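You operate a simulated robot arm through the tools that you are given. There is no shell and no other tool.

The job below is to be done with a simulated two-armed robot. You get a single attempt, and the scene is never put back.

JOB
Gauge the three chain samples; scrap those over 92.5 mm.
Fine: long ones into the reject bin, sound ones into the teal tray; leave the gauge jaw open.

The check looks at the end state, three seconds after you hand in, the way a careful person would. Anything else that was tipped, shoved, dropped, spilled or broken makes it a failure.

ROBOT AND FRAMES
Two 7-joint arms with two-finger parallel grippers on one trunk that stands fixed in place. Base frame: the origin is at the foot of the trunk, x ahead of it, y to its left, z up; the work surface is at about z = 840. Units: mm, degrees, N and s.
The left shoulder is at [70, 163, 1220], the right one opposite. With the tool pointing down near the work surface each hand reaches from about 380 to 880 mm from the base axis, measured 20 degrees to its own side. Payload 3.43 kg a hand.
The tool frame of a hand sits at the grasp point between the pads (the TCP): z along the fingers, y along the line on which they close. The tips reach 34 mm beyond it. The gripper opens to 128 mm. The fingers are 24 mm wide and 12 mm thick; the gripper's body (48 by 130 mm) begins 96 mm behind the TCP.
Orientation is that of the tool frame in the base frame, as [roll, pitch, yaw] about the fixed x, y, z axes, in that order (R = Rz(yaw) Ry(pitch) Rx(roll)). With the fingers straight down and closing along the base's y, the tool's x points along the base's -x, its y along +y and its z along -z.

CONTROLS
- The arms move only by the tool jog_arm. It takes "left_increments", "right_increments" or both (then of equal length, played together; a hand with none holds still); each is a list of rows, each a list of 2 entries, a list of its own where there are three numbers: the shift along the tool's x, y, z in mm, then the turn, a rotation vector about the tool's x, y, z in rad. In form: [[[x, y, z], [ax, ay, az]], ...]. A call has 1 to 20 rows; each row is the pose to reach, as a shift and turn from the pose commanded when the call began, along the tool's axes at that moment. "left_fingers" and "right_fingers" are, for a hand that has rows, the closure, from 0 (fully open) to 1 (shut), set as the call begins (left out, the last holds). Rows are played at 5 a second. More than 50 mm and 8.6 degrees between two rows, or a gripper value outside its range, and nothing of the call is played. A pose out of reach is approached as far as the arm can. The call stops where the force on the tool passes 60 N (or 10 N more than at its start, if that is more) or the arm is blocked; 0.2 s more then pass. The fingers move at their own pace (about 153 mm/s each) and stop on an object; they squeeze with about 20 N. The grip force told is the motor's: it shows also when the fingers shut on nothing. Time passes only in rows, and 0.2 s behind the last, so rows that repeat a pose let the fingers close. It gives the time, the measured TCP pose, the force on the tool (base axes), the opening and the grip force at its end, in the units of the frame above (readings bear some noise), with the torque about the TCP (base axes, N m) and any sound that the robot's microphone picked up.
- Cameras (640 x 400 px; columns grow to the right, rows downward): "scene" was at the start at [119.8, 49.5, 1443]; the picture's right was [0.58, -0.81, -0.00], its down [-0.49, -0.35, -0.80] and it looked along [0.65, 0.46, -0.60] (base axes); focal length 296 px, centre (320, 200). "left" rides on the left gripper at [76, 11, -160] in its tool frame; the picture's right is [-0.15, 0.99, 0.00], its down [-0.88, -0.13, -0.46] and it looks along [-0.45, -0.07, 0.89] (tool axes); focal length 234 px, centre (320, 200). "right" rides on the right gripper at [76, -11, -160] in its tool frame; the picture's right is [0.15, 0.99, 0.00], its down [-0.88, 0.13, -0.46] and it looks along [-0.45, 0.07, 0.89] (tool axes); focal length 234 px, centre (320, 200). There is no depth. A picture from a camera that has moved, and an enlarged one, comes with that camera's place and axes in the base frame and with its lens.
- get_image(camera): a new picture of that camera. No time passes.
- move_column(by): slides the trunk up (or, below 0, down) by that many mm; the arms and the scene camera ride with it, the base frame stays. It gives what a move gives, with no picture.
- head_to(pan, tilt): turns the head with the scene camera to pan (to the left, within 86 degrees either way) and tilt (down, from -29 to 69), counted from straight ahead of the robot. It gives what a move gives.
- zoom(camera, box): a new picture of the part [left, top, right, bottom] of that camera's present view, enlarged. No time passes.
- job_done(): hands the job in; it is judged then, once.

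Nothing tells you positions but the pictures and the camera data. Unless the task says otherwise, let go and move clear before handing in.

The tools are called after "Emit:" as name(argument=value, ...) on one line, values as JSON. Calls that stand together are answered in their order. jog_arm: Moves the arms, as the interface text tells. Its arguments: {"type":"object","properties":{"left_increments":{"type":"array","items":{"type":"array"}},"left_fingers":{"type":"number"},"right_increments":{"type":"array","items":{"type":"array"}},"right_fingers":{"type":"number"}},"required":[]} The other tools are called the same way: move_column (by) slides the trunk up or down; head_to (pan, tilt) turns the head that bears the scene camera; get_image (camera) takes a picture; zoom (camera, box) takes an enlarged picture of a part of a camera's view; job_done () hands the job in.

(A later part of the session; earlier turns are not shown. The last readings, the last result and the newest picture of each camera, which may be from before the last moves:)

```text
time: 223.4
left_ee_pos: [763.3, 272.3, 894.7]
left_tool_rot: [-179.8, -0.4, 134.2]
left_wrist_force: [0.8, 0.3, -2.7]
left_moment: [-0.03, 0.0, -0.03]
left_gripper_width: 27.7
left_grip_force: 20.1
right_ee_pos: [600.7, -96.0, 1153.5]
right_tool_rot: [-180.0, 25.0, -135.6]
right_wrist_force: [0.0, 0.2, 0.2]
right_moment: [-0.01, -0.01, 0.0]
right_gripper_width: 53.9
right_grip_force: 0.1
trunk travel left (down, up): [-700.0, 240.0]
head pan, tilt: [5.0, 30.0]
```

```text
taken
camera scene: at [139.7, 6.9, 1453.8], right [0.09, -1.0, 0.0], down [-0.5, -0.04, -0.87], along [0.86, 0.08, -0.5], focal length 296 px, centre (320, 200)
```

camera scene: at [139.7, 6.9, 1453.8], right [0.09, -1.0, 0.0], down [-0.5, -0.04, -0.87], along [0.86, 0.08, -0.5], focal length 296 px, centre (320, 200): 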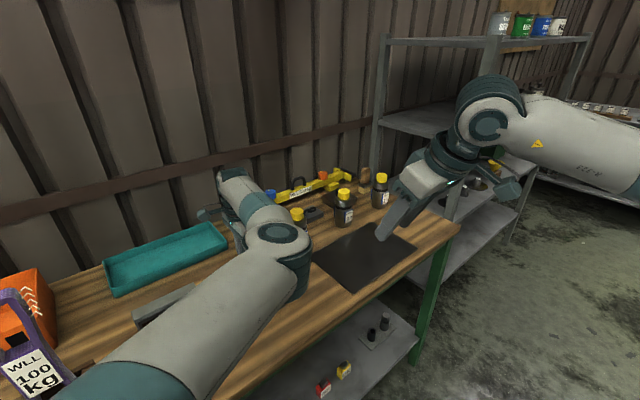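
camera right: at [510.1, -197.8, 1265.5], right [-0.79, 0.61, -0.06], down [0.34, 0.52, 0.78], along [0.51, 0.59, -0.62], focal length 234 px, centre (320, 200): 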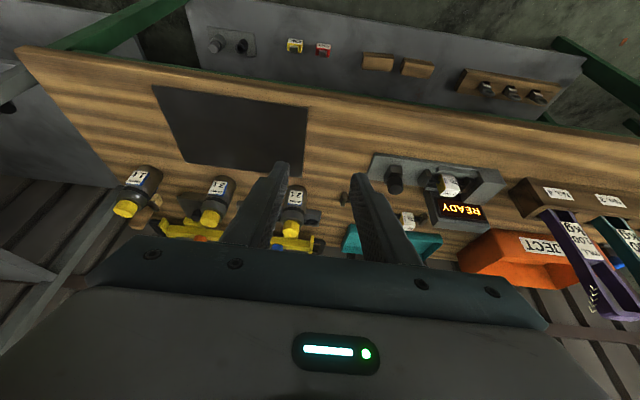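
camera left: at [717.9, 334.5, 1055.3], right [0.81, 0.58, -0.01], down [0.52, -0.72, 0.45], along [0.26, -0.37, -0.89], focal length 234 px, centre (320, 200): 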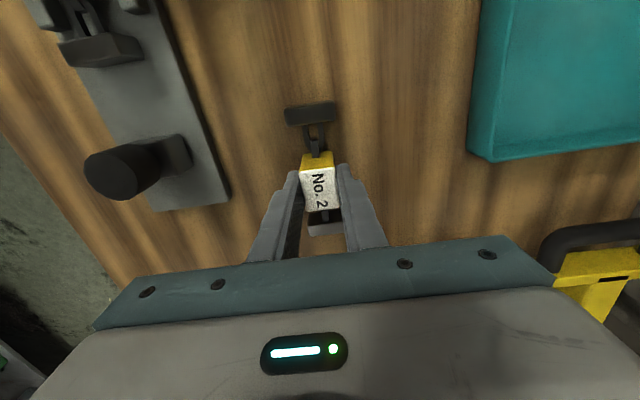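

Emit:
jog_arm(left_increments=[[[0, -4, 0], [0, 0, 0]], [[0, -4, 1], [0, 0, 0]], [[0, -4, 2.5], [0, 0, 0]], [[0, -4, 2.5], [0, 0, 0]]])

Emit:
jog_arm(left_increments=[[[0, 0, 0], [0, 0, 0]], [[0, 0, 0], [0, 0, 0]]], left_fingers=0.65)

Emit:
jog_arm(left_increments=[[[0, 0, -30], [0, 0, 0]], [[0, 0, -65], [0, 0, 0]], [[0, 0, -100], [0, 0, 0]], [[0, 0, -140], [0, 0, 0]], [[0, 0, -180], [0, 0, 0]], [[0, 0, -200], [0, 0, 0]], [[0, 0, -200], [0, 0, 0]]])

Emit:
get_image(camera="left")

```text
time: 224.4
left_ee_pos: [759.1, 270.1, 893.5]
left_tool_rot: [-179.8, -0.5, 134.1]
left_wrist_force: [-0.8, -0.2, -3.4]
left_moment: [0.04, -0.03, -0.03]
left_gripper_width: 27.9
left_grip_force: 20.0
right_ee_pos: [600.1, -95.0, 1154.5]
right_tool_rot: [-179.9, 24.9, -135.5]
right_wrist_force: [0.3, -0.2, 0.0]
right_moment: [0.01, 0.0, -0.03]
right_gripper_width: 53.9
right_grip_force: 0.1
trunk travel left (down, up): [-700.0, 240.0]
head pan, tilt: [5.0, 30.0]
```

```text
time: 225.0
left_ee_pos: [759.4, 270.1, 895.1]
left_tool_rot: [-179.8, -0.5, 134.1]
left_wrist_force: [-0.1, -0.7, 0.0]
left_moment: [0.0, 0.0, 0.02]
left_gripper_width: 45.0
left_grip_force: 0.0
right_ee_pos: [600.0, -94.8, 1153.4]
right_tool_rot: [-179.8, 25.0, -135.6]
right_wrist_force: [0.2, 0.1, -0.5]
right_moment: [0.0, 0.01, -0.01]
right_gripper_width: 54.1
right_grip_force: 0.0
trunk travel left (down, up): [-700.0, 240.0]
head pan, tilt: [5.0, 30.0]
```

```text
time: 226.6
left_ee_pos: [758.5, 268.4, 1096.0]
left_tool_rot: [-179.7, -0.4, 134.3]
left_wrist_force: [1.0, -0.9, 0.0]
left_moment: [0.01, -0.03, 0.01]
left_gripper_width: 44.9
left_grip_force: 0.0
right_ee_pos: [599.9, -96.1, 1154.2]
right_tool_rot: [-179.9, 25.1, -135.6]
right_wrist_force: [0.0, 0.9, 0.1]
right_moment: [0.03, 0.0, -0.01]
right_gripper_width: 54.0
right_grip_force: 0.1
trunk travel left (down, up): [-700.0, 240.0]
head pan, tilt: [5.0, 30.0]
```

```text
taken
camera left: at [715.3, 329.2, 1255.6], right [0.81, 0.58, -0.01], down [0.52, -0.72, 0.45], along [0.26, -0.37, -0.89], focal length 234 px, centre (320, 200)
```

left: 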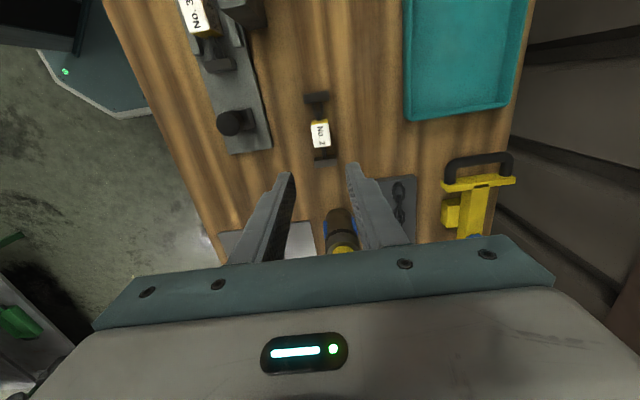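

No. 2 stands at the hand-off spot. I'll park the left arm again.

Emit:
jog_arm(left_increments=[[[22, 0, -30], [0, 0, 0]], [[44, 1, -60], [0, 0, 0]], [[66, 1, -90], [0, 0, 0]], [[88, 2, -115], [0, 0, 0]], [[110, 3, -140], [0, 0, 0]], [[132, 4, -160], [0, 0, 0]], [[154, 5, -180], [0, 0, 0]], [[176, 6, -195], [0, 0, 0]], [[198, 8, -200], [0, 0, 0]], [[220, 10, -200], [0, 0, 0]], [[242, 13, -200], [0, 0, 0]], [[264, 16, -200], [0, 0, 0]], [[264, 16, -200], [0, 0, 0]]])

Emit:
jog_arm(left_increments=[[[32, -10, -5], [0, 0, -0.1]], [[65, -20, -12], [0, 0, -0.2]], [[97, -30, -22], [0, 0, -0.3]], [[130, -40, -32], [0, 0, -0.4]], [[162, -50, -42], [0, 0, -0.5]], [[195, -60, -52], [0, 0, -0.6]], [[228, -70, -62], [0, 0, -0.7]], [[260, -80, -70], [0, 0, -0.797]], [[260, -80, -70], [0, 0, -0.797]]])

Emit:
get_image(camera="scene")

```text
time: 229.4
left_ee_pos: [586.9, 469.0, 1297.4]
left_tool_rot: [-179.8, -0.5, 134.2]
left_wrist_force: [0.2, 0.0, 0.7]
left_moment: [0.02, -0.01, -0.03]
left_gripper_width: 44.8
left_grip_force: 0.1
right_ee_pos: [599.8, -96.4, 1153.8]
right_tool_rot: [-179.9, 25.0, -135.6]
right_wrist_force: [-0.1, -1.2, 0.0]
right_moment: [0.0, 0.0, 0.02]
right_gripper_width: 54.0
right_grip_force: 0.0
trunk travel left (down, up): [-700.0, 240.0]
head pan, tilt: [5.0, 30.0]
```

```text
time: 231.4
left_ee_pos: [353.0, 599.5, 1367.6]
left_tool_rot: [179.8, -0.6, 179.8]
left_wrist_force: [-0.9, -0.3, 0.1]
left_moment: [-0.03, 0.01, -0.01]
left_gripper_width: 44.9
left_grip_force: 0.0
right_ee_pos: [600.2, -96.3, 1152.3]
right_tool_rot: [-179.9, 25.0, -135.6]
right_wrist_force: [0.1, -0.2, -0.3]
right_moment: [0.01, 0.02, 0.03]
right_gripper_width: 54.1
right_grip_force: 0.0
trunk travel left (down, up): [-700.0, 240.0]
head pan, tilt: [5.0, 30.0]
```

```text
taken
camera scene: at [139.8, 6.1, 1453.8], right [0.09, -1.0, 0.0], down [-0.5, -0.04, -0.87], along [0.86, 0.08, -0.5], focal length 296 px, centre (320, 200)
```

scene: 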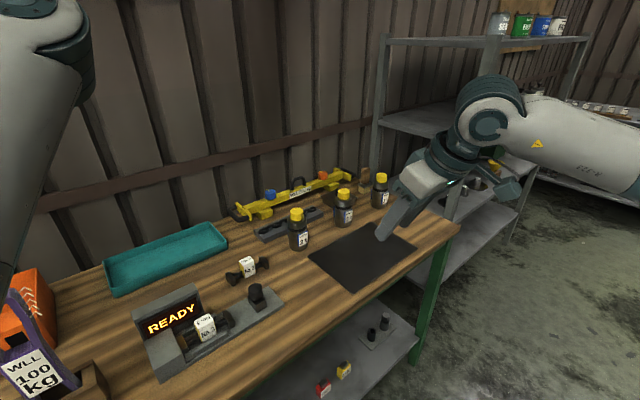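

Emit:
jog_arm(right_increments=[[[-10, 23, 16], [0, 0, 0]], [[-21, 46, 33], [0, 0, 0]], [[-31, 69, 49], [0, 0, 0]], [[-42, 92, 66], [0, 0, 0]], [[-52, 115, 82], [0, 0, 0]], [[-63, 139, 99], [0, 0, 0]], [[-73, 162, 115], [0, 0, 0]], [[-84, 185, 132], [0, 0, 0]], [[-94, 208, 148], [0, 0, 0]], [[-105, 231, 165], [0, 0, 0]], [[-115, 254, 181], [0, 0, 0]], [[-125, 277, 198], [0, 0, 0]], [[-136, 300, 214], [0, 0, 0]], [[-146, 323, 230], [0, 0, 0]], [[-146, 323, 230], [0, 0, 0]], [[-146, 323, 230], [0, 0, 0]]], right_fingers=0.578)

Emit:
zoom(camera="right", box=[230, 60, 430, 220])

Emit:
get_image(camera="scene")

```text
time: 234.8
left_ee_pos: [353.0, 600.6, 1368.6]
left_tool_rot: [179.8, -0.4, 179.8]
left_wrist_force: [-0.9, 0.0, 0.1]
left_moment: [0.02, 0.0, -0.01]
left_gripper_width: 44.8
left_grip_force: 0.0
right_ee_pos: [536.2, 295.2, 1005.0]
right_tool_rot: [-180.0, 25.1, -135.6]
right_wrist_force: [-0.2, 0.0, -0.5]
right_moment: [0.02, 0.02, 0.03]
right_gripper_width: 53.9
right_grip_force: 0.2
trunk travel left (down, up): [-700.0, 240.0]
head pan, tilt: [5.0, 30.0]
```

```text
2.50 times, centred on (330, 140) of right
camera zoom: at [446.3, 192.5, 1116.9], right [-0.79, 0.61, -0.06], down [0.34, 0.52, 0.78], along [0.52, 0.59, -0.62], focal length 585 px, centre (295, 350)
```

zoom: 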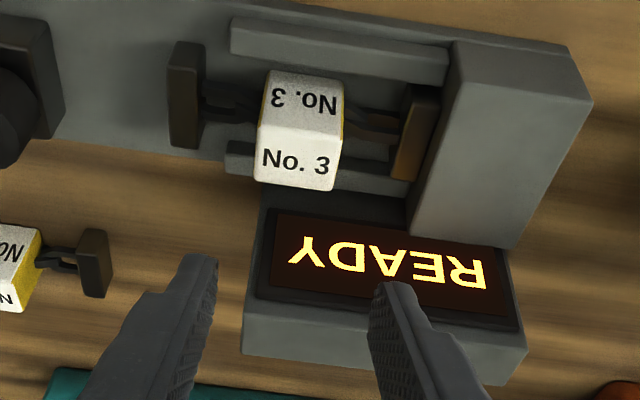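

```text
taken
camera scene: at [139.0, 7.0, 1453.9], right [0.09, -1.0, 0.0], down [-0.5, -0.04, -0.87], along [0.86, 0.08, -0.5], focal length 296 px, centre (320, 200)
```

scene: 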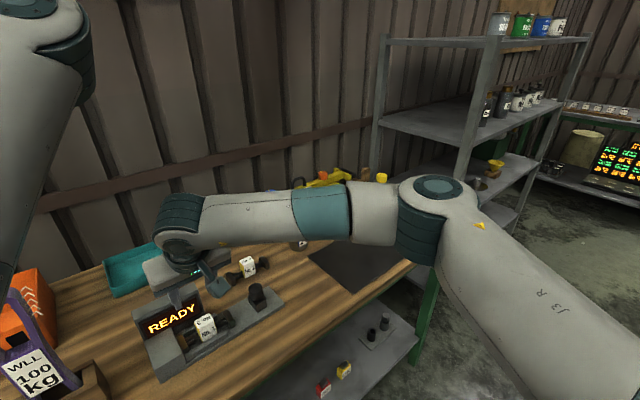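

Emit:
jog_arm(right_increments=[[[12, -2, 26], [0, 0, 0]], [[24, -3, 51], [0, 0, 0]], [[33, -3, 70], [0, 0, 0]], [[39, -3, 83], [0, 0, 0]], [[39, -3, 83], [0, 0, 0]]])

Emit:
zoom(camera="right", box=[230, 80, 430, 230])

Emit:
jog_arm(right_increments=[[[0, 0, 0], [0, 0, 0]], [[0, 0, 0], [0, 0, 0]], [[0, 0, 0], [0, 0, 0]]], right_fingers=1)

Emit:
jog_arm(right_increments=[[[-4, 0, -9], [0, 0, 0]], [[-13, 0, -27], [0, 0, 0]], [[-25, 0, -54], [0, 0, 0]], [[-38, 0, -82], [0, 0, 0]], [[-50, 0, -108], [0, 0, 0]], [[-50, 0, -108], [0, 0, 0]]])

Emit:
get_image(camera="right")

```text
time: 236.0
left_ee_pos: [352.2, 601.8, 1368.4]
left_tool_rot: [179.9, -0.4, 179.9]
left_wrist_force: [0.6, 1.1, -0.1]
left_moment: [-0.01, -0.02, 0.04]
left_gripper_width: 45.0
left_grip_force: 0.3
right_ee_pos: [537.9, 292.4, 914.3]
right_tool_rot: [-179.9, 25.0, -135.6]
right_wrist_force: [0.2, 0.5, 0.0]
right_moment: [0.01, 0.01, 0.0]
right_gripper_width: 54.0
right_grip_force: 0.0
trunk travel left (down, up): [-700.0, 240.0]
head pan, tilt: [5.0, 30.0]
```

```text
2.67 times, centred on (330, 155) of right
camera zoom: at [449.0, 189.4, 1025.9], right [-0.79, 0.61, -0.06], down [0.34, 0.52, 0.78], along [0.52, 0.6, -0.62], focal length 624 px, centre (293, 320)
```

zoom: 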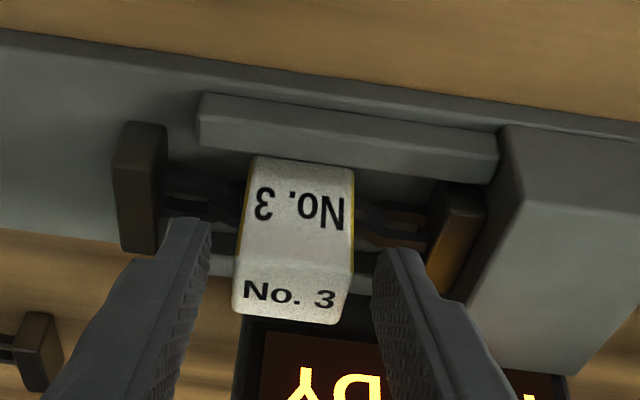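

```text
time: 236.8
left_ee_pos: [353.7, 600.7, 1368.5]
left_tool_rot: [179.8, -0.6, 179.9]
left_wrist_force: [0.5, 0.2, -0.1]
left_moment: [-0.02, 0.01, -0.03]
left_gripper_width: 44.9
left_grip_force: 0.1
right_ee_pos: [539.2, 292.3, 913.4]
right_tool_rot: [-179.8, 25.0, -135.6]
right_wrist_force: [2.4, -2.1, -0.3]
right_moment: [0.03, -0.03, 0.11]
right_gripper_width: 35.7
right_grip_force: 19.5
trunk travel left (down, up): [-700.0, 240.0]
head pan, tilt: [5.0, 30.0]
```

```text
time: 238.2
left_ee_pos: [353.8, 600.5, 1368.3]
left_tool_rot: [179.7, -0.5, 179.9]
left_wrist_force: [-0.9, 0.8, 0.6]
left_moment: [-0.02, 0.03, -0.01]
left_gripper_width: 44.8
left_grip_force: 0.0
right_ee_pos: [539.8, 290.8, 1031.2]
right_tool_rot: [-179.8, 24.9, -135.6]
right_wrist_force: [-0.6, -0.5, -3.3]
right_moment: [-0.02, 0.04, 0.03]
right_gripper_width: 35.7
right_grip_force: 20.3
trunk travel left (down, up): [-700.0, 240.0]
head pan, tilt: [5.0, 30.0]
```

```text
taken
camera right: at [450.8, 189.0, 1143.0], right [-0.79, 0.61, -0.06], down [0.34, 0.52, 0.78], along [0.51, 0.59, -0.62], focal length 234 px, centre (320, 200)
```

right: 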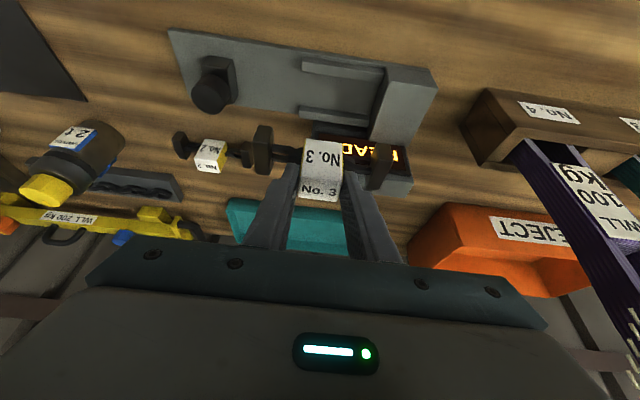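

No. 3 is out of the gauge. I'll set it down at the open spot to the right, where it stood before.

Emit:
jog_arm(right_increments=[[[-1, -18, 0], [0, 0, 0]], [[-2, -36, 1], [0, 0, 0]], [[-3, -54, 1], [0, 0, 0]], [[-4, -72, 2], [0, 0, 0]], [[-5, -90, 2], [0, 0, 0]], [[-6, -108, 3], [0, 0, 0]], [[-7, -126, 3], [0, 0, 0]], [[-8, -144, 4], [0, 0, 0]], [[-9, -162, 4], [0, 0, 0]], [[-10, -180, 5], [0, 0, 0]], [[-11, -198, 5], [0, 0, 0]], [[-12, -216, 6], [0, 0, 0]], [[-13, -234, 6], [0, 0, 0]], [[-14, -252, 6], [0, 0, 0]], [[-14, -252, 6], [0, 0, 0]]])

Emit:
jog_arm(right_increments=[[[14, 0, 30], [0, 0, 0]], [[28, 0, 60], [0, 0, 0]], [[41, 0, 88], [0, 0, 0]], [[49, 0, 105], [0, 0, 0]], [[53, 0, 113], [0, 0, 0]], [[53, 0, 113], [0, 0, 0]]])

Emit:
jog_arm(right_increments=[[[0.6, 0, 1.5], [0, 0, 0]], [[1.2, 0, 2.7], [0, 0, 0]], [[1.2, 0, 2.7], [0, 0, 0]]])

Emit:
zoom(camera="scene", box=[200, 200, 360, 310])

```text
time: 241.4
left_ee_pos: [353.8, 601.5, 1368.0]
left_tool_rot: [179.8, -0.5, 179.9]
left_wrist_force: [-0.1, 0.7, -0.3]
left_moment: [0.0, -0.01, 0.03]
left_gripper_width: 44.8
left_grip_force: 0.0
right_ee_pos: [727.2, 124.1, 1032.6]
right_tool_rot: [-179.8, 24.9, -135.6]
right_wrist_force: [0.6, 0.0, -3.3]
right_moment: [-0.01, -0.01, 0.0]
right_gripper_width: 35.9
right_grip_force: 19.6
trunk travel left (down, up): [-700.0, 240.0]
head pan, tilt: [5.0, 30.0]
```

```text
time: 242.8
left_ee_pos: [353.3, 600.0, 1368.6]
left_tool_rot: [179.9, -0.5, 179.9]
left_wrist_force: [0.3, 0.8, -0.3]
left_moment: [-0.02, 0.02, -0.01]
left_gripper_width: 44.7
left_grip_force: 0.1
right_ee_pos: [726.3, 123.6, 910.3]
right_tool_rot: [-179.9, 25.0, -135.6]
right_wrist_force: [0.0, 0.2, -3.8]
right_moment: [-0.03, 0.04, 0.0]
right_gripper_width: 35.8
right_grip_force: 20.1
trunk travel left (down, up): [-700.0, 240.0]
head pan, tilt: [5.0, 30.0]
```

```text
time: 243.6
left_ee_pos: [353.6, 600.9, 1367.2]
left_tool_rot: [179.8, -0.5, 179.9]
left_wrist_force: [0.2, -0.7, 0.5]
left_moment: [0.01, 0.01, -0.01]
left_gripper_width: 44.9
left_grip_force: 0.0
right_ee_pos: [725.2, 122.2, 906.7]
right_tool_rot: [-179.9, 24.9, -135.7]
right_wrist_force: [-0.9, -0.5, -3.7]
right_moment: [-0.01, 0.05, 0.0]
right_gripper_width: 35.6
right_grip_force: 20.0
trunk travel left (down, up): [-700.0, 240.0]
head pan, tilt: [5.0, 30.0]
```

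```text
3.64 times, centred on (280, 255) of scene
camera zoom: at [139.5, 7.0, 1453.8], right [0.09, -1.0, 0.0], down [-0.5, -0.04, -0.87], along [0.86, 0.08, -0.5], focal length 1076 px, centre (466, 0)
```

zoom: 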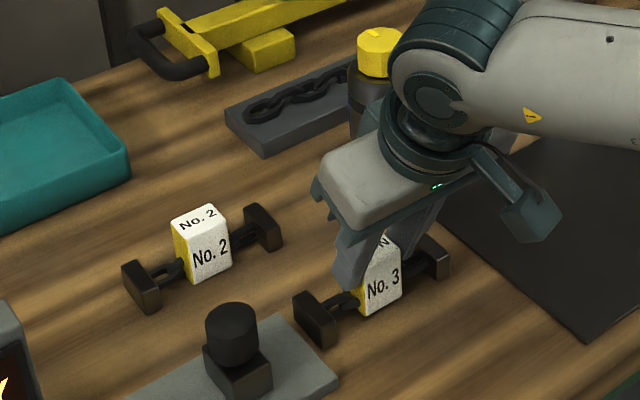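

Emit:
jog_arm(right_increments=[[[0.6, 0, 1.5], [0, 0, 0]], [[1.2, 0, 3], [0, 0, 0]], [[1.8, 0, 4], [0, 0, 0]], [[1.8, 0, 4], [0, 0, 0]]])

```text
time: 244.6
left_ee_pos: [352.5, 601.7, 1368.3]
left_tool_rot: [179.8, -0.4, 179.9]
left_wrist_force: [0.6, 0.2, -0.2]
left_moment: [-0.01, 0.02, -0.04]
left_gripper_width: 44.7
left_grip_force: 0.1
right_ee_pos: [726.3, 123.6, 901.3]
right_tool_rot: [-180.0, 25.0, -135.6]
right_wrist_force: [0.3, 0.1, 0.0]
right_moment: [0.11, 0.08, -0.01]
right_gripper_width: 36.1
right_grip_force: 20.1
trunk travel left (down, up): [-700.0, 240.0]
head pan, tilt: [5.0, 30.0]
```

Emit:
jog_arm(right_increments=[[[0, 0, 0], [0, 0, 0]], [[0, 0, 0], [0, 0, 0]]], right_fingers=0.578)

Emit:
jog_arm(right_increments=[[[-10, 0, -23], [0, 0, 0]], [[-21, 0, -45], [0, 0, 0]], [[-32, 0, -68], [0, 0, 0]], [[-42, 0, -91], [0, 0, 0]], [[-63, 16, -81], [0, 0, 0]], [[-83, 32, -72], [0, 0, 0]], [[-104, 48, -62], [0, 0, 0]], [[-125, 64, -53], [0, 0, 0]], [[-145, 80, -43], [0, 0, 0]], [[-145, 80, -43], [0, 0, 0]]])

Emit:
zoom(camera="right", box=[220, 40, 420, 200])

Emit:
zoom(camera="scene", box=[200, 200, 360, 310])

```text
time: 245.2
left_ee_pos: [352.5, 601.5, 1366.8]
left_tool_rot: [179.8, -0.5, 179.9]
left_wrist_force: [0.0, 0.3, 0.5]
left_moment: [0.01, -0.01, 0.03]
left_gripper_width: 44.9
left_grip_force: 0.1
right_ee_pos: [725.9, 122.8, 901.7]
right_tool_rot: [-179.9, 25.1, -135.7]
right_wrist_force: [-0.1, 0.5, 0.5]
right_moment: [-0.01, -0.03, 0.0]
right_gripper_width: 54.0
right_grip_force: 0.2
trunk travel left (down, up): [-700.0, 240.0]
head pan, tilt: [5.0, 30.0]
```

```text
time: 247.4
left_ee_pos: [354.2, 599.7, 1368.5]
left_tool_rot: [179.8, -0.4, 179.8]
left_wrist_force: [0.8, -1.1, 0.5]
left_moment: [0.03, 0.02, 0.01]
left_gripper_width: 44.9
left_grip_force: 0.0
right_ee_pos: [753.4, 259.7, 1002.5]
right_tool_rot: [-179.9, 25.0, -135.6]
right_wrist_force: [0.4, -0.1, 0.3]
right_moment: [0.05, 0.01, 0.0]
right_gripper_width: 53.8
right_grip_force: 0.1
trunk travel left (down, up): [-700.0, 240.0]
head pan, tilt: [5.0, 30.0]
```

```text
2.50 times, centred on (320, 120) of right
camera zoom: at [664.2, 156.3, 1114.0], right [-0.79, 0.61, -0.06], down [0.34, 0.52, 0.79], along [0.52, 0.6, -0.62], focal length 585 px, centre (320, 400)
```

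zoom: 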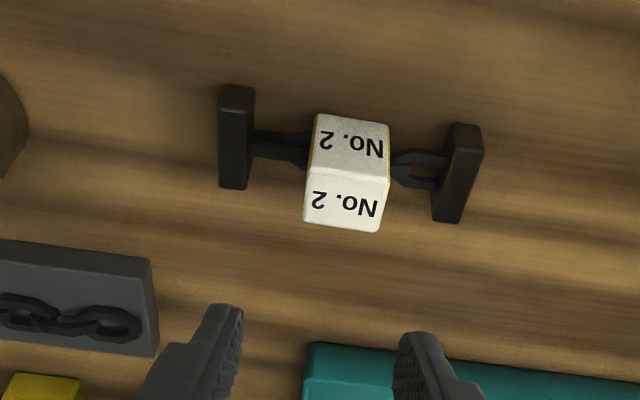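

```text
3.64 times, centred on (280, 255) of scene
camera zoom: at [139.3, 5.8, 1453.9], right [0.09, -1.0, 0.0], down [-0.5, -0.04, -0.87], along [0.86, 0.08, -0.5], focal length 1076 px, centre (466, 0)
```

zoom: 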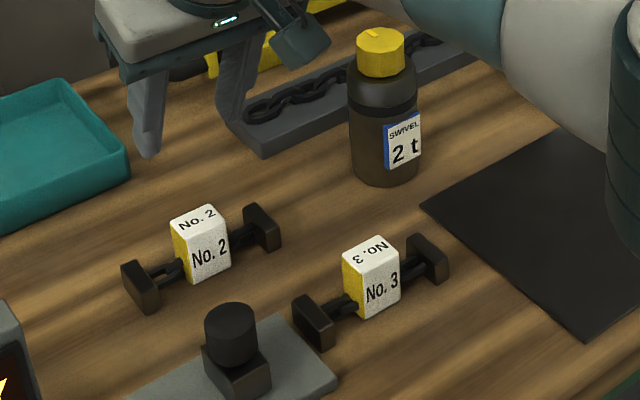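

Emit:
jog_arm(right_increments=[[[10, 3, 22], [0, 0, 0]], [[20, 6, 44], [0, 0, 0]], [[30, 6, 66], [0, 0, 0]], [[38, 6, 82], [0, 0, 0]], [[42, 6, 90], [0, 0, 0]], [[42, 6, 90], [0, 0, 0]]])

Emit:
zoom(camera="right", box=[220, 80, 420, 230])

```text
time: 248.8
left_ee_pos: [354.1, 601.6, 1367.4]
left_tool_rot: [179.8, -0.5, 179.8]
left_wrist_force: [-1.0, -0.9, -0.1]
left_moment: [0.0, 0.01, 0.0]
left_gripper_width: 45.0
left_grip_force: 0.1
right_ee_pos: [747.3, 267.3, 901.9]
right_tool_rot: [-179.9, 25.0, -135.6]
right_wrist_force: [0.1, 0.5, -0.4]
right_moment: [-0.01, 0.01, 0.01]
right_gripper_width: 54.2
right_grip_force: 0.0
trunk travel left (down, up): [-700.0, 240.0]
head pan, tilt: [5.0, 30.0]
```

```text
2.67 times, centred on (320, 155) of right
camera zoom: at [657.3, 163.4, 1014.0], right [-0.79, 0.61, -0.06], down [0.34, 0.52, 0.78], along [0.52, 0.59, -0.62], focal length 624 px, centre (320, 320)
```

zoom: 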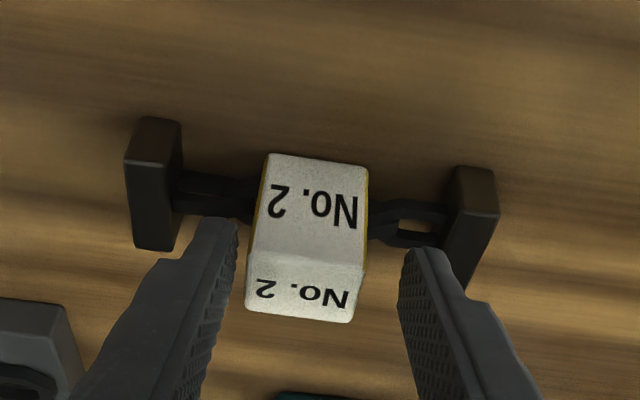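

Emit:
jog_arm(right_increments=[[[0, -2, 0], [0, 0, 0]], [[0, -4, 0], [0, 0, 0]], [[0, -4, 0], [0, 0, 0]]])

Emit:
jog_arm(right_increments=[[[0, 0, 0], [0, 0, 0]], [[0, 0, 0], [0, 0, 0]], [[0, 0, 0], [0, 0, 0]]], right_fingers=1)

Emit:
jog_arm(right_increments=[[[-4, 0, -9], [0, 0, 0]], [[-13, 0, -27], [0, 0, 0]], [[-25, 0, -54], [0, 0, 0]], [[-38, 0, -82], [0, 0, 0]], [[-47, 0, -101], [0, 0, 0]], [[-47, 0, -101], [0, 0, 0]]])

Emit:
zoom(camera="right", box=[220, 80, 420, 230])

```text
time: 249.6
left_ee_pos: [353.1, 600.8, 1367.4]
left_tool_rot: [179.8, -0.5, 179.9]
left_wrist_force: [-0.2, 0.1, -0.1]
left_moment: [0.04, -0.01, -0.01]
left_gripper_width: 44.9
left_grip_force: 0.1
right_ee_pos: [749.9, 262.4, 901.3]
right_tool_rot: [-179.9, 24.9, -135.6]
right_wrist_force: [1.1, -0.5, 0.3]
right_moment: [-0.02, 0.0, 0.02]
right_gripper_width: 53.8
right_grip_force: 0.0
trunk travel left (down, up): [-700.0, 240.0]
head pan, tilt: [5.0, 30.0]
```

```text
time: 250.4
left_ee_pos: [352.9, 600.4, 1368.5]
left_tool_rot: [179.8, -0.6, 179.9]
left_wrist_force: [-1.1, -0.6, 0.6]
left_moment: [-0.01, -0.01, -0.01]
left_gripper_width: 44.8
left_grip_force: 0.1
right_ee_pos: [750.3, 262.7, 903.3]
right_tool_rot: [-179.9, 24.9, -135.7]
right_wrist_force: [0.5, -0.4, 0.3]
right_moment: [0.07, 0.05, -0.07]
right_gripper_width: 35.5
right_grip_force: 20.0
trunk travel left (down, up): [-700.0, 240.0]
head pan, tilt: [5.0, 30.0]
```

```text
time: 251.8
left_ee_pos: [353.7, 602.0, 1368.5]
left_tool_rot: [179.8, -0.6, 179.8]
left_wrist_force: [-0.2, 0.9, -0.1]
left_moment: [0.02, 0.01, 0.02]
left_gripper_width: 44.8
left_grip_force: 0.0
right_ee_pos: [749.5, 260.6, 1013.4]
right_tool_rot: [-180.0, 24.9, -135.6]
right_wrist_force: [-0.8, 0.3, -2.7]
right_moment: [-0.01, 0.02, -0.03]
right_gripper_width: 35.8
right_grip_force: 20.1
trunk travel left (down, up): [-700.0, 240.0]
head pan, tilt: [5.0, 30.0]
```

```text
2.67 times, centred on (320, 155) of right
camera zoom: at [659.3, 157.1, 1125.3], right [-0.79, 0.61, -0.06], down [0.34, 0.52, 0.78], along [0.51, 0.59, -0.62], focal length 624 px, centre (320, 320)
```

zoom: 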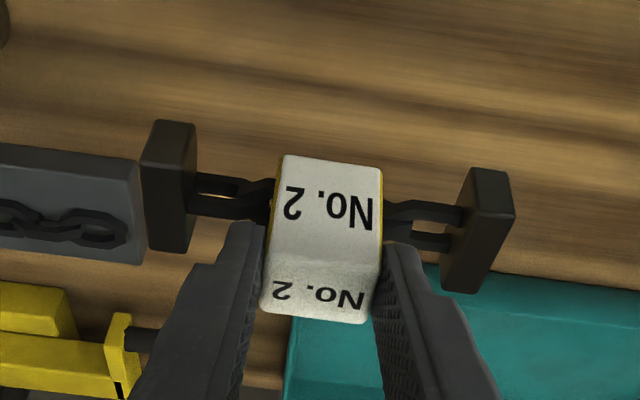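

No. 2 is held well. Now to the gauge.

Emit:
jog_arm(right_increments=[[[10, 14, -5], [0, 0, 0]], [[20, 27, -9], [0, 0, 0]], [[29, 41, -14], [0, 0, 0]], [[39, 54, -18], [0, 0, 0]], [[49, 68, -23], [0, 0, 0]], [[58, 81, -27], [0, 0, 0]], [[68, 95, -32], [0, 0, 0]], [[78, 108, -36], [0, 0, 0]], [[88, 122, -41], [0, 0, 0]], [[97, 135, -45], [0, 0, 0]], [[107, 149, -50], [0, 0, 0]], [[117, 162, -55], [0, 0, 0]], [[117, 162, -55], [0, 0, 0]]])

Emit:
jog_arm(right_increments=[[[10, 0, 22], [0, 0, 0]], [[20, 0, 43], [0, 0, 0]], [[29, 0, 62], [0, 0, 0]], [[32, 0, 68], [0, 0, 0]], [[32, 0, 68], [0, 0, 0]]])

Emit:
zoom(camera="right", box=[250, 90, 430, 200])

Emit:
zoom(camera="scene", box=[150, 280, 250, 360])

```text
time: 254.6
left_ee_pos: [354.2, 601.9, 1367.0]
left_tool_rot: [179.7, -0.6, 179.9]
left_wrist_force: [0.4, -1.0, 0.4]
left_moment: [-0.01, 0.02, 0.01]
left_gripper_width: 44.6
left_grip_force: 0.1
right_ee_pos: [546.8, 286.1, 1013.6]
right_tool_rot: [-180.0, 24.9, -135.7]
right_wrist_force: [-0.1, 0.5, -2.5]
right_moment: [-0.01, 0.01, -0.02]
right_gripper_width: 35.6
right_grip_force: 19.4
trunk travel left (down, up): [-700.0, 240.0]
head pan, tilt: [5.0, 30.0]
```

```text
time: 255.8
left_ee_pos: [353.7, 600.8, 1367.3]
left_tool_rot: [179.8, -0.5, 179.9]
left_wrist_force: [0.0, -0.3, 0.2]
left_moment: [-0.02, 0.01, -0.02]
left_gripper_width: 44.6
left_grip_force: 0.0
right_ee_pos: [546.4, 286.5, 939.6]
right_tool_rot: [-179.9, 24.9, -135.6]
right_wrist_force: [-1.0, -0.3, -2.9]
right_moment: [-0.03, -0.01, 0.02]
right_gripper_width: 35.7
right_grip_force: 20.0
trunk travel left (down, up): [-700.0, 240.0]
head pan, tilt: [5.0, 30.0]
```

```text
3.56 times, centred on (340, 145) of right
camera zoom: at [455.6, 182.9, 1051.7], right [-0.79, 0.61, -0.06], down [0.34, 0.52, 0.78], along [0.51, 0.59, -0.62], focal length 833 px, centre (249, 396)
```

zoom: 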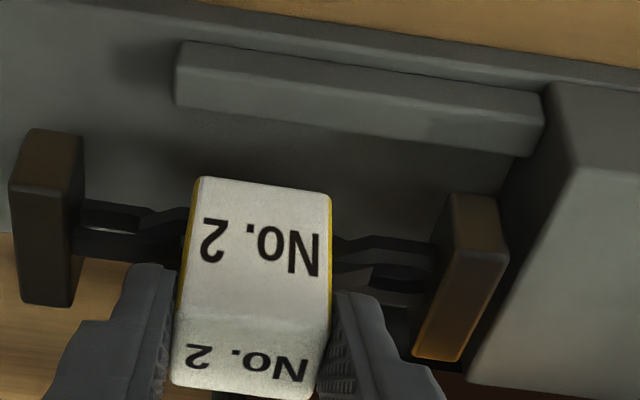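

```text
5.00 times, centred on (200, 320) of scene
camera zoom: at [139.3, 7.1, 1453.8], right [0.09, -1.0, 0.0], down [-0.5, -0.04, -0.87], along [0.86, 0.08, -0.5], focal length 1480 px, centre (920, -400)
```

zoom: 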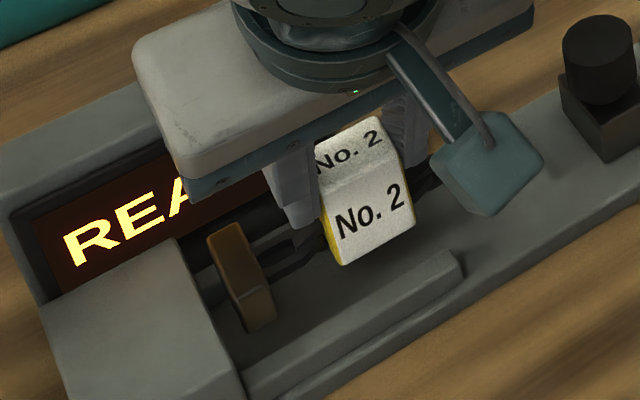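

Emit:
jog_arm(right_increments=[[[3, 0, 6], [0, 0, 0]], [[6, 0, 12], [0, 0, 0]], [[9, 0, 18], [0, 0, 0]], [[9, 0, 18], [0, 0, 0]]])

Emit:
zoom(camera="right", box=[250, 90, 430, 200])

```text
time: 256.8
left_ee_pos: [353.7, 601.4, 1369.3]
left_tool_rot: [179.8, -0.5, 179.9]
left_wrist_force: [0.3, 0.3, -0.2]
left_moment: [0.02, 0.02, -0.01]
left_gripper_width: 44.6
left_grip_force: 0.1
right_ee_pos: [544.4, 284.0, 920.3]
right_tool_rot: [-179.9, 24.9, -135.7]
right_wrist_force: [0.6, 0.0, -2.3]
right_moment: [-0.06, 0.02, 0.0]
right_gripper_width: 35.9
right_grip_force: 20.2
trunk travel left (down, up): [-700.0, 240.0]
head pan, tilt: [5.0, 30.0]
```

```text
3.56 times, centred on (340, 145) of right
camera zoom: at [454.8, 182.0, 1032.0], right [-0.79, 0.61, -0.06], down [0.34, 0.52, 0.78], along [0.51, 0.6, -0.62], focal length 833 px, centre (249, 396)
```

zoom: 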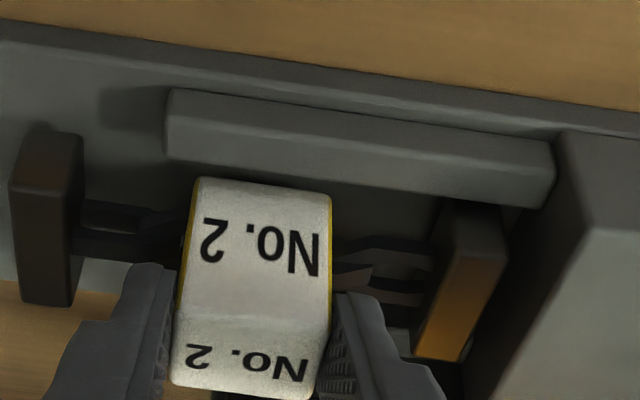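

Emit:
jog_arm(right_increments=[[[0.5, 0, 2], [0, 0, 0]], [[1.5, 0, 4], [0, 0, 0]], [[2.5, 0, 6], [0, 0, 0]], [[2.9, 0, 7], [0, 0, 0]], [[2.9, 0, 7], [0, 0, 0]]])

```text
time: 258.0
left_ee_pos: [353.1, 599.8, 1369.9]
left_tool_rot: [179.8, -0.4, 179.9]
left_wrist_force: [0.2, 0.2, 0.4]
left_moment: [0.03, 0.0, -0.03]
left_gripper_width: 44.5
left_grip_force: 0.0
right_ee_pos: [543.5, 286.6, 912.6]
right_tool_rot: [-179.8, 25.2, -135.6]
right_wrist_force: [2.9, 0.9, 17.7]
right_moment: [0.17, -0.14, -0.06]
right_gripper_width: 35.7
right_grip_force: 19.6
trunk travel left (down, up): [-700.0, 240.0]
head pan, tilt: [5.0, 30.0]
```

No. 2 is seated on the plate. I'll release it, lift, and move to the knob.

Emit:
jog_arm(right_increments=[[[0, 0, -1], [0, 0, 0]], [[0, 0, -1], [0, 0, 0]]], right_fingers=0.6)

Emit:
jog_arm(right_increments=[[[-4, 0, -9], [0, 0, 0]], [[-13, 0, -27], [0, 0, 0]], [[-25, 0, -54], [0, 0, 0]], [[-38, 0, -82], [0, 0, 0]], [[-38, -25, -82], [0, 0, 0]], [[-38, -50, -82], [0, 0, 0]], [[-38, -75, -82], [0, 0, 0]], [[-38, -100, -82], [0, 0, 0]], [[-38, -122, -82], [0, 0, 0]], [[-38, -122, -82], [0, 0, 0]]])

Emit:
zoom(camera="right", box=[230, 60, 430, 220])

Emit:
zoom(camera="scene", box=[130, 250, 290, 380])

```text
time: 258.6
left_ee_pos: [353.8, 602.0, 1368.6]
left_tool_rot: [179.8, -0.5, 180.0]
left_wrist_force: [0.8, 0.1, 0.2]
left_moment: [0.0, -0.02, 0.02]
left_gripper_width: 44.9
left_grip_force: 0.1
right_ee_pos: [544.7, 285.8, 913.1]
right_tool_rot: [-180.0, 24.8, -135.5]
right_wrist_force: [1.1, -0.1, 0.4]
right_moment: [-0.01, 0.01, -0.02]
right_gripper_width: 51.1
right_grip_force: 0.0
trunk travel left (down, up): [-700.0, 240.0]
head pan, tilt: [5.0, 30.0]
```

```text
time: 260.8
left_ee_pos: [351.7, 601.3, 1368.0]
left_tool_rot: [179.8, -0.5, 180.0]
left_wrist_force: [0.0, 0.2, 0.2]
left_moment: [0.01, -0.02, 0.01]
left_gripper_width: 44.7
left_grip_force: 0.1
right_ee_pos: [629.2, 201.4, 1003.2]
right_tool_rot: [-179.9, 25.0, -135.7]
right_wrist_force: [-0.7, -0.3, -0.6]
right_moment: [-0.02, 0.0, -0.02]
right_gripper_width: 51.2
right_grip_force: 0.1
trunk travel left (down, up): [-700.0, 240.0]
head pan, tilt: [5.0, 30.0]
```

```text
2.50 times, centred on (330, 140) of right
camera zoom: at [539.2, 98.4, 1115.1], right [-0.79, 0.61, -0.06], down [0.34, 0.52, 0.78], along [0.51, 0.6, -0.62], focal length 585 px, centre (295, 350)
```

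zoom: 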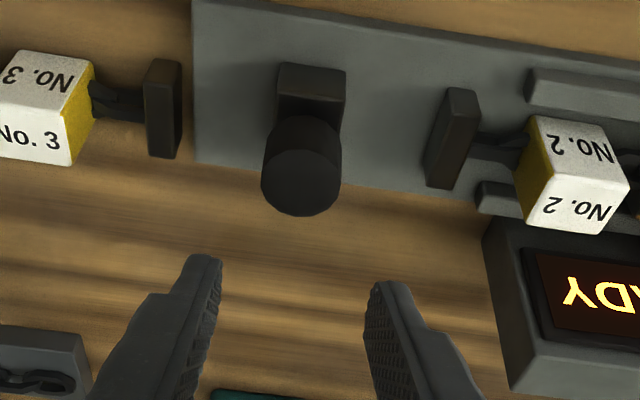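

```text
3.08 times, centred on (210, 315) of scene
camera zoom: at [138.8, 7.5, 1453.9], right [0.09, -1.0, 0.0], down [-0.5, -0.04, -0.87], along [0.86, 0.08, -0.5], focal length 911 px, centre (658, -154)
```

zoom: 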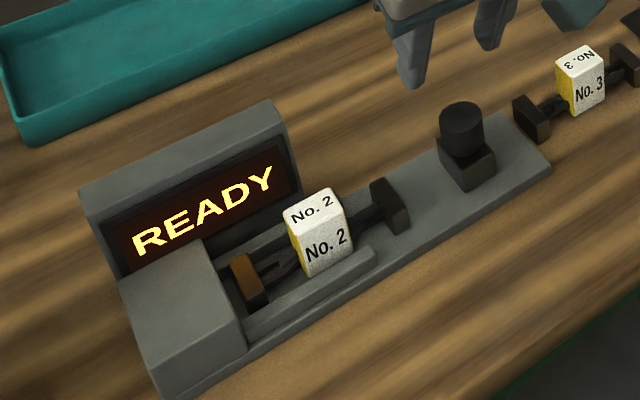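

Emit:
jog_arm(right_increments=[[[12, 0, 26], [0, 0, 0]], [[24, 0, 51], [0, 0, 0]], [[32, 0, 69], [0, 0, 0]], [[36, 0, 77], [0, 0, 0]], [[36, 0, 77], [0, 0, 0]]], right_fingers=0.53)

Emit:
jog_arm(right_increments=[[[0, 0, 0], [0, 0, 0]], [[0, 0, 0], [0, 0, 0]], [[0, 0, 0], [0, 0, 0]]], right_fingers=1)

Emit:
jog_arm(right_increments=[[[0, 6, 0], [0, 0, 0]], [[0, 12, 0], [0, 0, 0]], [[0, 18, 0], [0, 0, 0]], [[0, 24, 0], [0, 0, 0]], [[0, 30, 0], [0, 0, 0]], [[0, 36, 0], [0, 0, 0]], [[0, 42, 0], [0, 0, 0]], [[0, 45, 0], [0, 0, 0]], [[0, 48, 0], [0, 0, 0]], [[0, 48, 0], [0, 0, 0]]])

Emit:
zoom(camera="scene", box=[130, 250, 290, 380])

```text
time: 262.0
left_ee_pos: [353.2, 600.9, 1368.9]
left_tool_rot: [179.9, -0.4, 179.8]
left_wrist_force: [0.6, -0.2, 0.2]
left_moment: [-0.05, 0.02, -0.01]
left_gripper_width: 45.0
left_grip_force: 0.1
right_ee_pos: [630.4, 199.9, 917.2]
right_tool_rot: [-179.9, 25.0, -135.6]
right_wrist_force: [-0.9, -0.5, 0.6]
right_moment: [0.01, 0.01, 0.0]
right_gripper_width: 60.3
right_grip_force: 0.0
trunk travel left (down, up): [-700.0, 240.0]
head pan, tilt: [5.0, 30.0]
```

```text
time: 262.8
left_ee_pos: [353.4, 600.2, 1368.5]
left_tool_rot: [179.8, -0.5, 179.8]
left_wrist_force: [0.7, 0.7, -0.5]
left_moment: [0.01, -0.06, -0.01]
left_gripper_width: 44.8
left_grip_force: 0.0
right_ee_pos: [630.1, 200.1, 916.6]
right_tool_rot: [-179.9, 25.0, -135.5]
right_wrist_force: [-0.4, -1.5, -0.2]
right_moment: [0.1, 0.02, -0.07]
right_gripper_width: 33.7
right_grip_force: 45.1
trunk travel left (down, up): [-700.0, 240.0]
head pan, tilt: [5.0, 30.0]
```

```text
time: 265.0
left_ee_pos: [354.3, 601.4, 1369.0]
left_tool_rot: [179.8, -0.6, 179.9]
left_wrist_force: [0.4, 0.5, 0.7]
left_moment: [-0.01, -0.02, 0.01]
left_gripper_width: 44.8
left_grip_force: 0.1
right_ee_pos: [597.0, 232.7, 917.4]
right_tool_rot: [-180.0, 25.0, -135.6]
right_wrist_force: [4.1, 1.7, -1.8]
right_moment: [0.38, -0.17, -0.21]
right_gripper_width: 33.7
right_grip_force: 45.0
trunk travel left (down, up): [-700.0, 240.0]
head pan, tilt: [5.0, 30.0]
```

```text
3.08 times, centred on (210, 315) of scene
camera zoom: at [139.9, 7.3, 1453.8], right [0.09, -1.0, 0.0], down [-0.5, -0.04, -0.87], along [0.86, 0.08, -0.5], focal length 911 px, centre (658, -154)
```

zoom: 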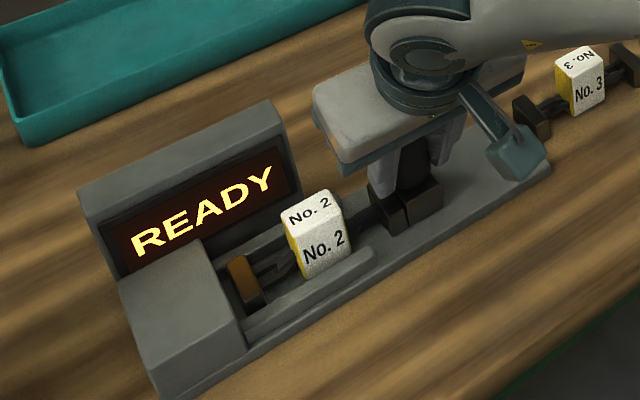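

Emit:
jog_arm(right_increments=[[[0, 3, 0], [0, 0, 0]], [[0, 6, 0], [0, 0, 0]], [[0, 9, 0], [0, 0, 0]], [[0, 12, 0], [0, 0, 0]], [[0, 14, 0], [0, 0, 0]], [[0, 14, 0], [0, 0, 0]]])

Emit:
zoom(camera="scene", box=[130, 250, 290, 380])

Emit:
zoom(camera="scene", box=[145, 285, 210, 345])

```text
time: 266.4
left_ee_pos: [356.9, 599.4, 1368.4]
left_tool_rot: [179.7, -0.7, 179.9]
left_wrist_force: [-0.5, 0.2, -0.8]
left_moment: [-0.01, -0.03, 0.0]
left_gripper_width: 44.8
left_grip_force: 0.0
right_ee_pos: [591.7, 237.1, 917.2]
right_tool_rot: [-179.7, 25.0, -135.9]
right_wrist_force: [26.9, -19.0, 4.8]
right_moment: [-0.58, -0.35, -0.75]
right_gripper_width: 33.3
right_grip_force: 44.7
trunk travel left (down, up): [-700.0, 240.0]
head pan, tilt: [5.0, 30.0]
```

```text
3.08 times, centred on (210, 315) of scene
camera zoom: at [142.8, 3.6, 1453.6], right [0.09, -1.0, 0.0], down [-0.5, -0.04, -0.86], along [0.86, 0.08, -0.5], focal length 911 px, centre (658, -154)
```

zoom: 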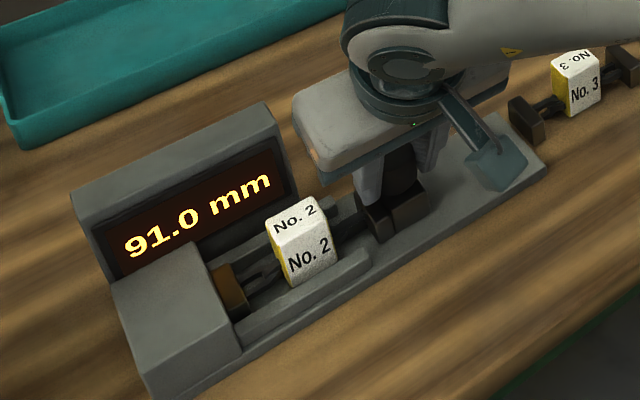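

```text
6.67 times, centred on (178, 315) of scene
camera zoom: at [142.8, 3.6, 1453.6], right [0.09, -1.0, 0.0], down [-0.5, -0.04, -0.86], along [0.86, 0.08, -0.5], focal length 1974 px, centre (1270, -567)
```

zoom: 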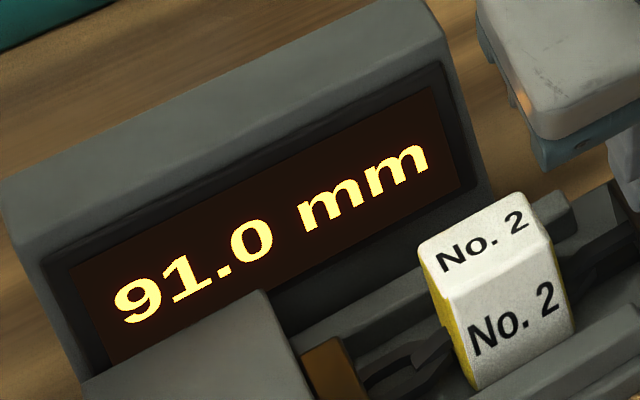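

No. 2 reads 91.0 mm, also sound. I'll open the jaw, release the knob and lift.

Emit:
jog_arm(right_increments=[[[0, -8, 0], [0, 0, 0]], [[0, -16, 0], [0, 0, 0]], [[0, -24, 0], [0, 0, 0]], [[0, -32, 0], [0, 0, 0]], [[0, -40, 0], [0, 0, 0]], [[0, -48, 0], [0, 0, 0]], [[0, -56, 0], [0, 0, 0]], [[0, -62, 0], [0, 0, 0]], [[0, -62, 0], [0, 0, 0]]])

Emit:
jog_arm(right_increments=[[[0, 0, 0], [0, 0, 0]], [[0, 0, 0], [0, 0, 0]]], right_fingers=0.53)

Emit:
jog_arm(right_increments=[[[-13, 0, -27], [0, 0, 0]], [[-25, 0, -54], [0, 0, 0]], [[-38, 0, -82], [0, 0, 0]], [[-38, 22, -82], [0, 0, 0]], [[-38, 44, -82], [0, 0, 0]], [[-37, 66, -82], [0, 0, 0]], [[-37, 88, -82], [0, 0, 0]], [[-37, 110, -82], [0, 0, 0]], [[-37, 130, -82], [0, 0, 0]], [[-37, 130, -82], [0, 0, 0]]])

Emit:
zoom(camera="right", box=[230, 60, 430, 220])

Emit:
zoom(camera="scene", box=[130, 250, 290, 380])

```text
time: 268.4
left_ee_pos: [352.9, 601.8, 1367.7]
left_tool_rot: [180.0, -0.6, 180.0]
left_wrist_force: [0.9, 0.0, 0.0]
left_moment: [-0.03, 0.02, 0.01]
left_gripper_width: 44.9
left_grip_force: 0.0
right_ee_pos: [631.4, 198.4, 917.2]
right_tool_rot: [-179.8, 24.8, -135.6]
right_wrist_force: [8.0, 8.5, 6.6]
right_moment: [0.25, 0.39, 0.23]
right_gripper_width: 33.7
right_grip_force: 45.3
trunk travel left (down, up): [-700.0, 240.0]
head pan, tilt: [5.0, 30.0]
```

```text
time: 269.0
left_ee_pos: [353.1, 600.5, 1367.2]
left_tool_rot: [179.8, -0.5, 179.9]
left_wrist_force: [-0.7, -0.2, 0.3]
left_moment: [-0.01, 0.02, 0.01]
left_gripper_width: 45.2
left_grip_force: 0.2
right_ee_pos: [629.8, 199.1, 917.1]
right_tool_rot: [-179.9, 25.0, -135.6]
right_wrist_force: [0.3, -0.2, 0.4]
right_moment: [-0.03, 0.01, 0.01]
right_gripper_width: 60.1
right_grip_force: 0.0
trunk travel left (down, up): [-700.0, 240.0]
head pan, tilt: [5.0, 30.0]
```

```text
time: 271.2
left_ee_pos: [353.2, 600.9, 1369.7]
left_tool_rot: [179.8, -0.5, 179.9]
left_wrist_force: [-0.5, -1.3, -0.3]
left_moment: [0.04, 0.0, 0.01]
left_gripper_width: 44.8
left_grip_force: 0.0
right_ee_pos: [536.1, 291.2, 1010.0]
right_tool_rot: [-179.9, 25.1, -135.6]
right_wrist_force: [0.3, 0.1, 0.2]
right_moment: [0.02, -0.02, -0.03]
right_gripper_width: 60.3
right_grip_force: 0.0
trunk travel left (down, up): [-700.0, 240.0]
head pan, tilt: [5.0, 30.0]
```

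```text
2.50 times, centred on (330, 140) of right
camera zoom: at [447.2, 187.8, 1121.3], right [-0.79, 0.61, -0.06], down [0.34, 0.52, 0.78], along [0.52, 0.6, -0.62], focal length 585 px, centre (295, 350)
```

zoom: 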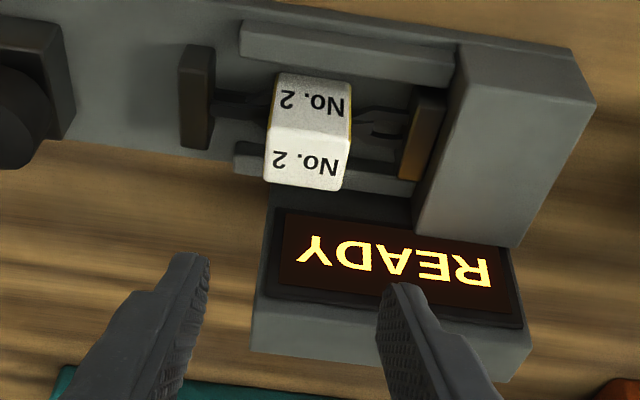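

```text
3.08 times, centred on (210, 315) of scene
camera zoom: at [139.5, 6.5, 1453.8], right [0.09, -1.0, 0.0], down [-0.5, -0.04, -0.87], along [0.86, 0.08, -0.5], focal length 911 px, centre (658, -154)
```

zoom: 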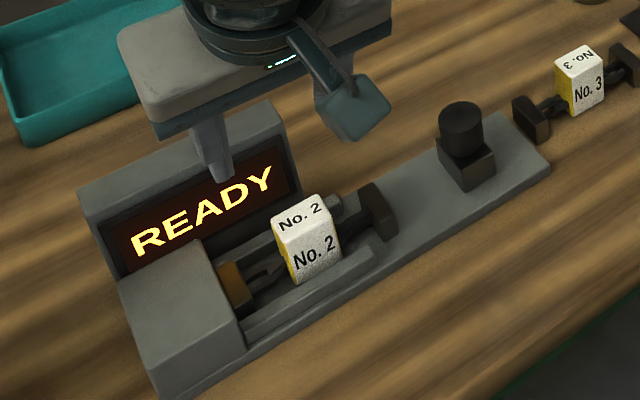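

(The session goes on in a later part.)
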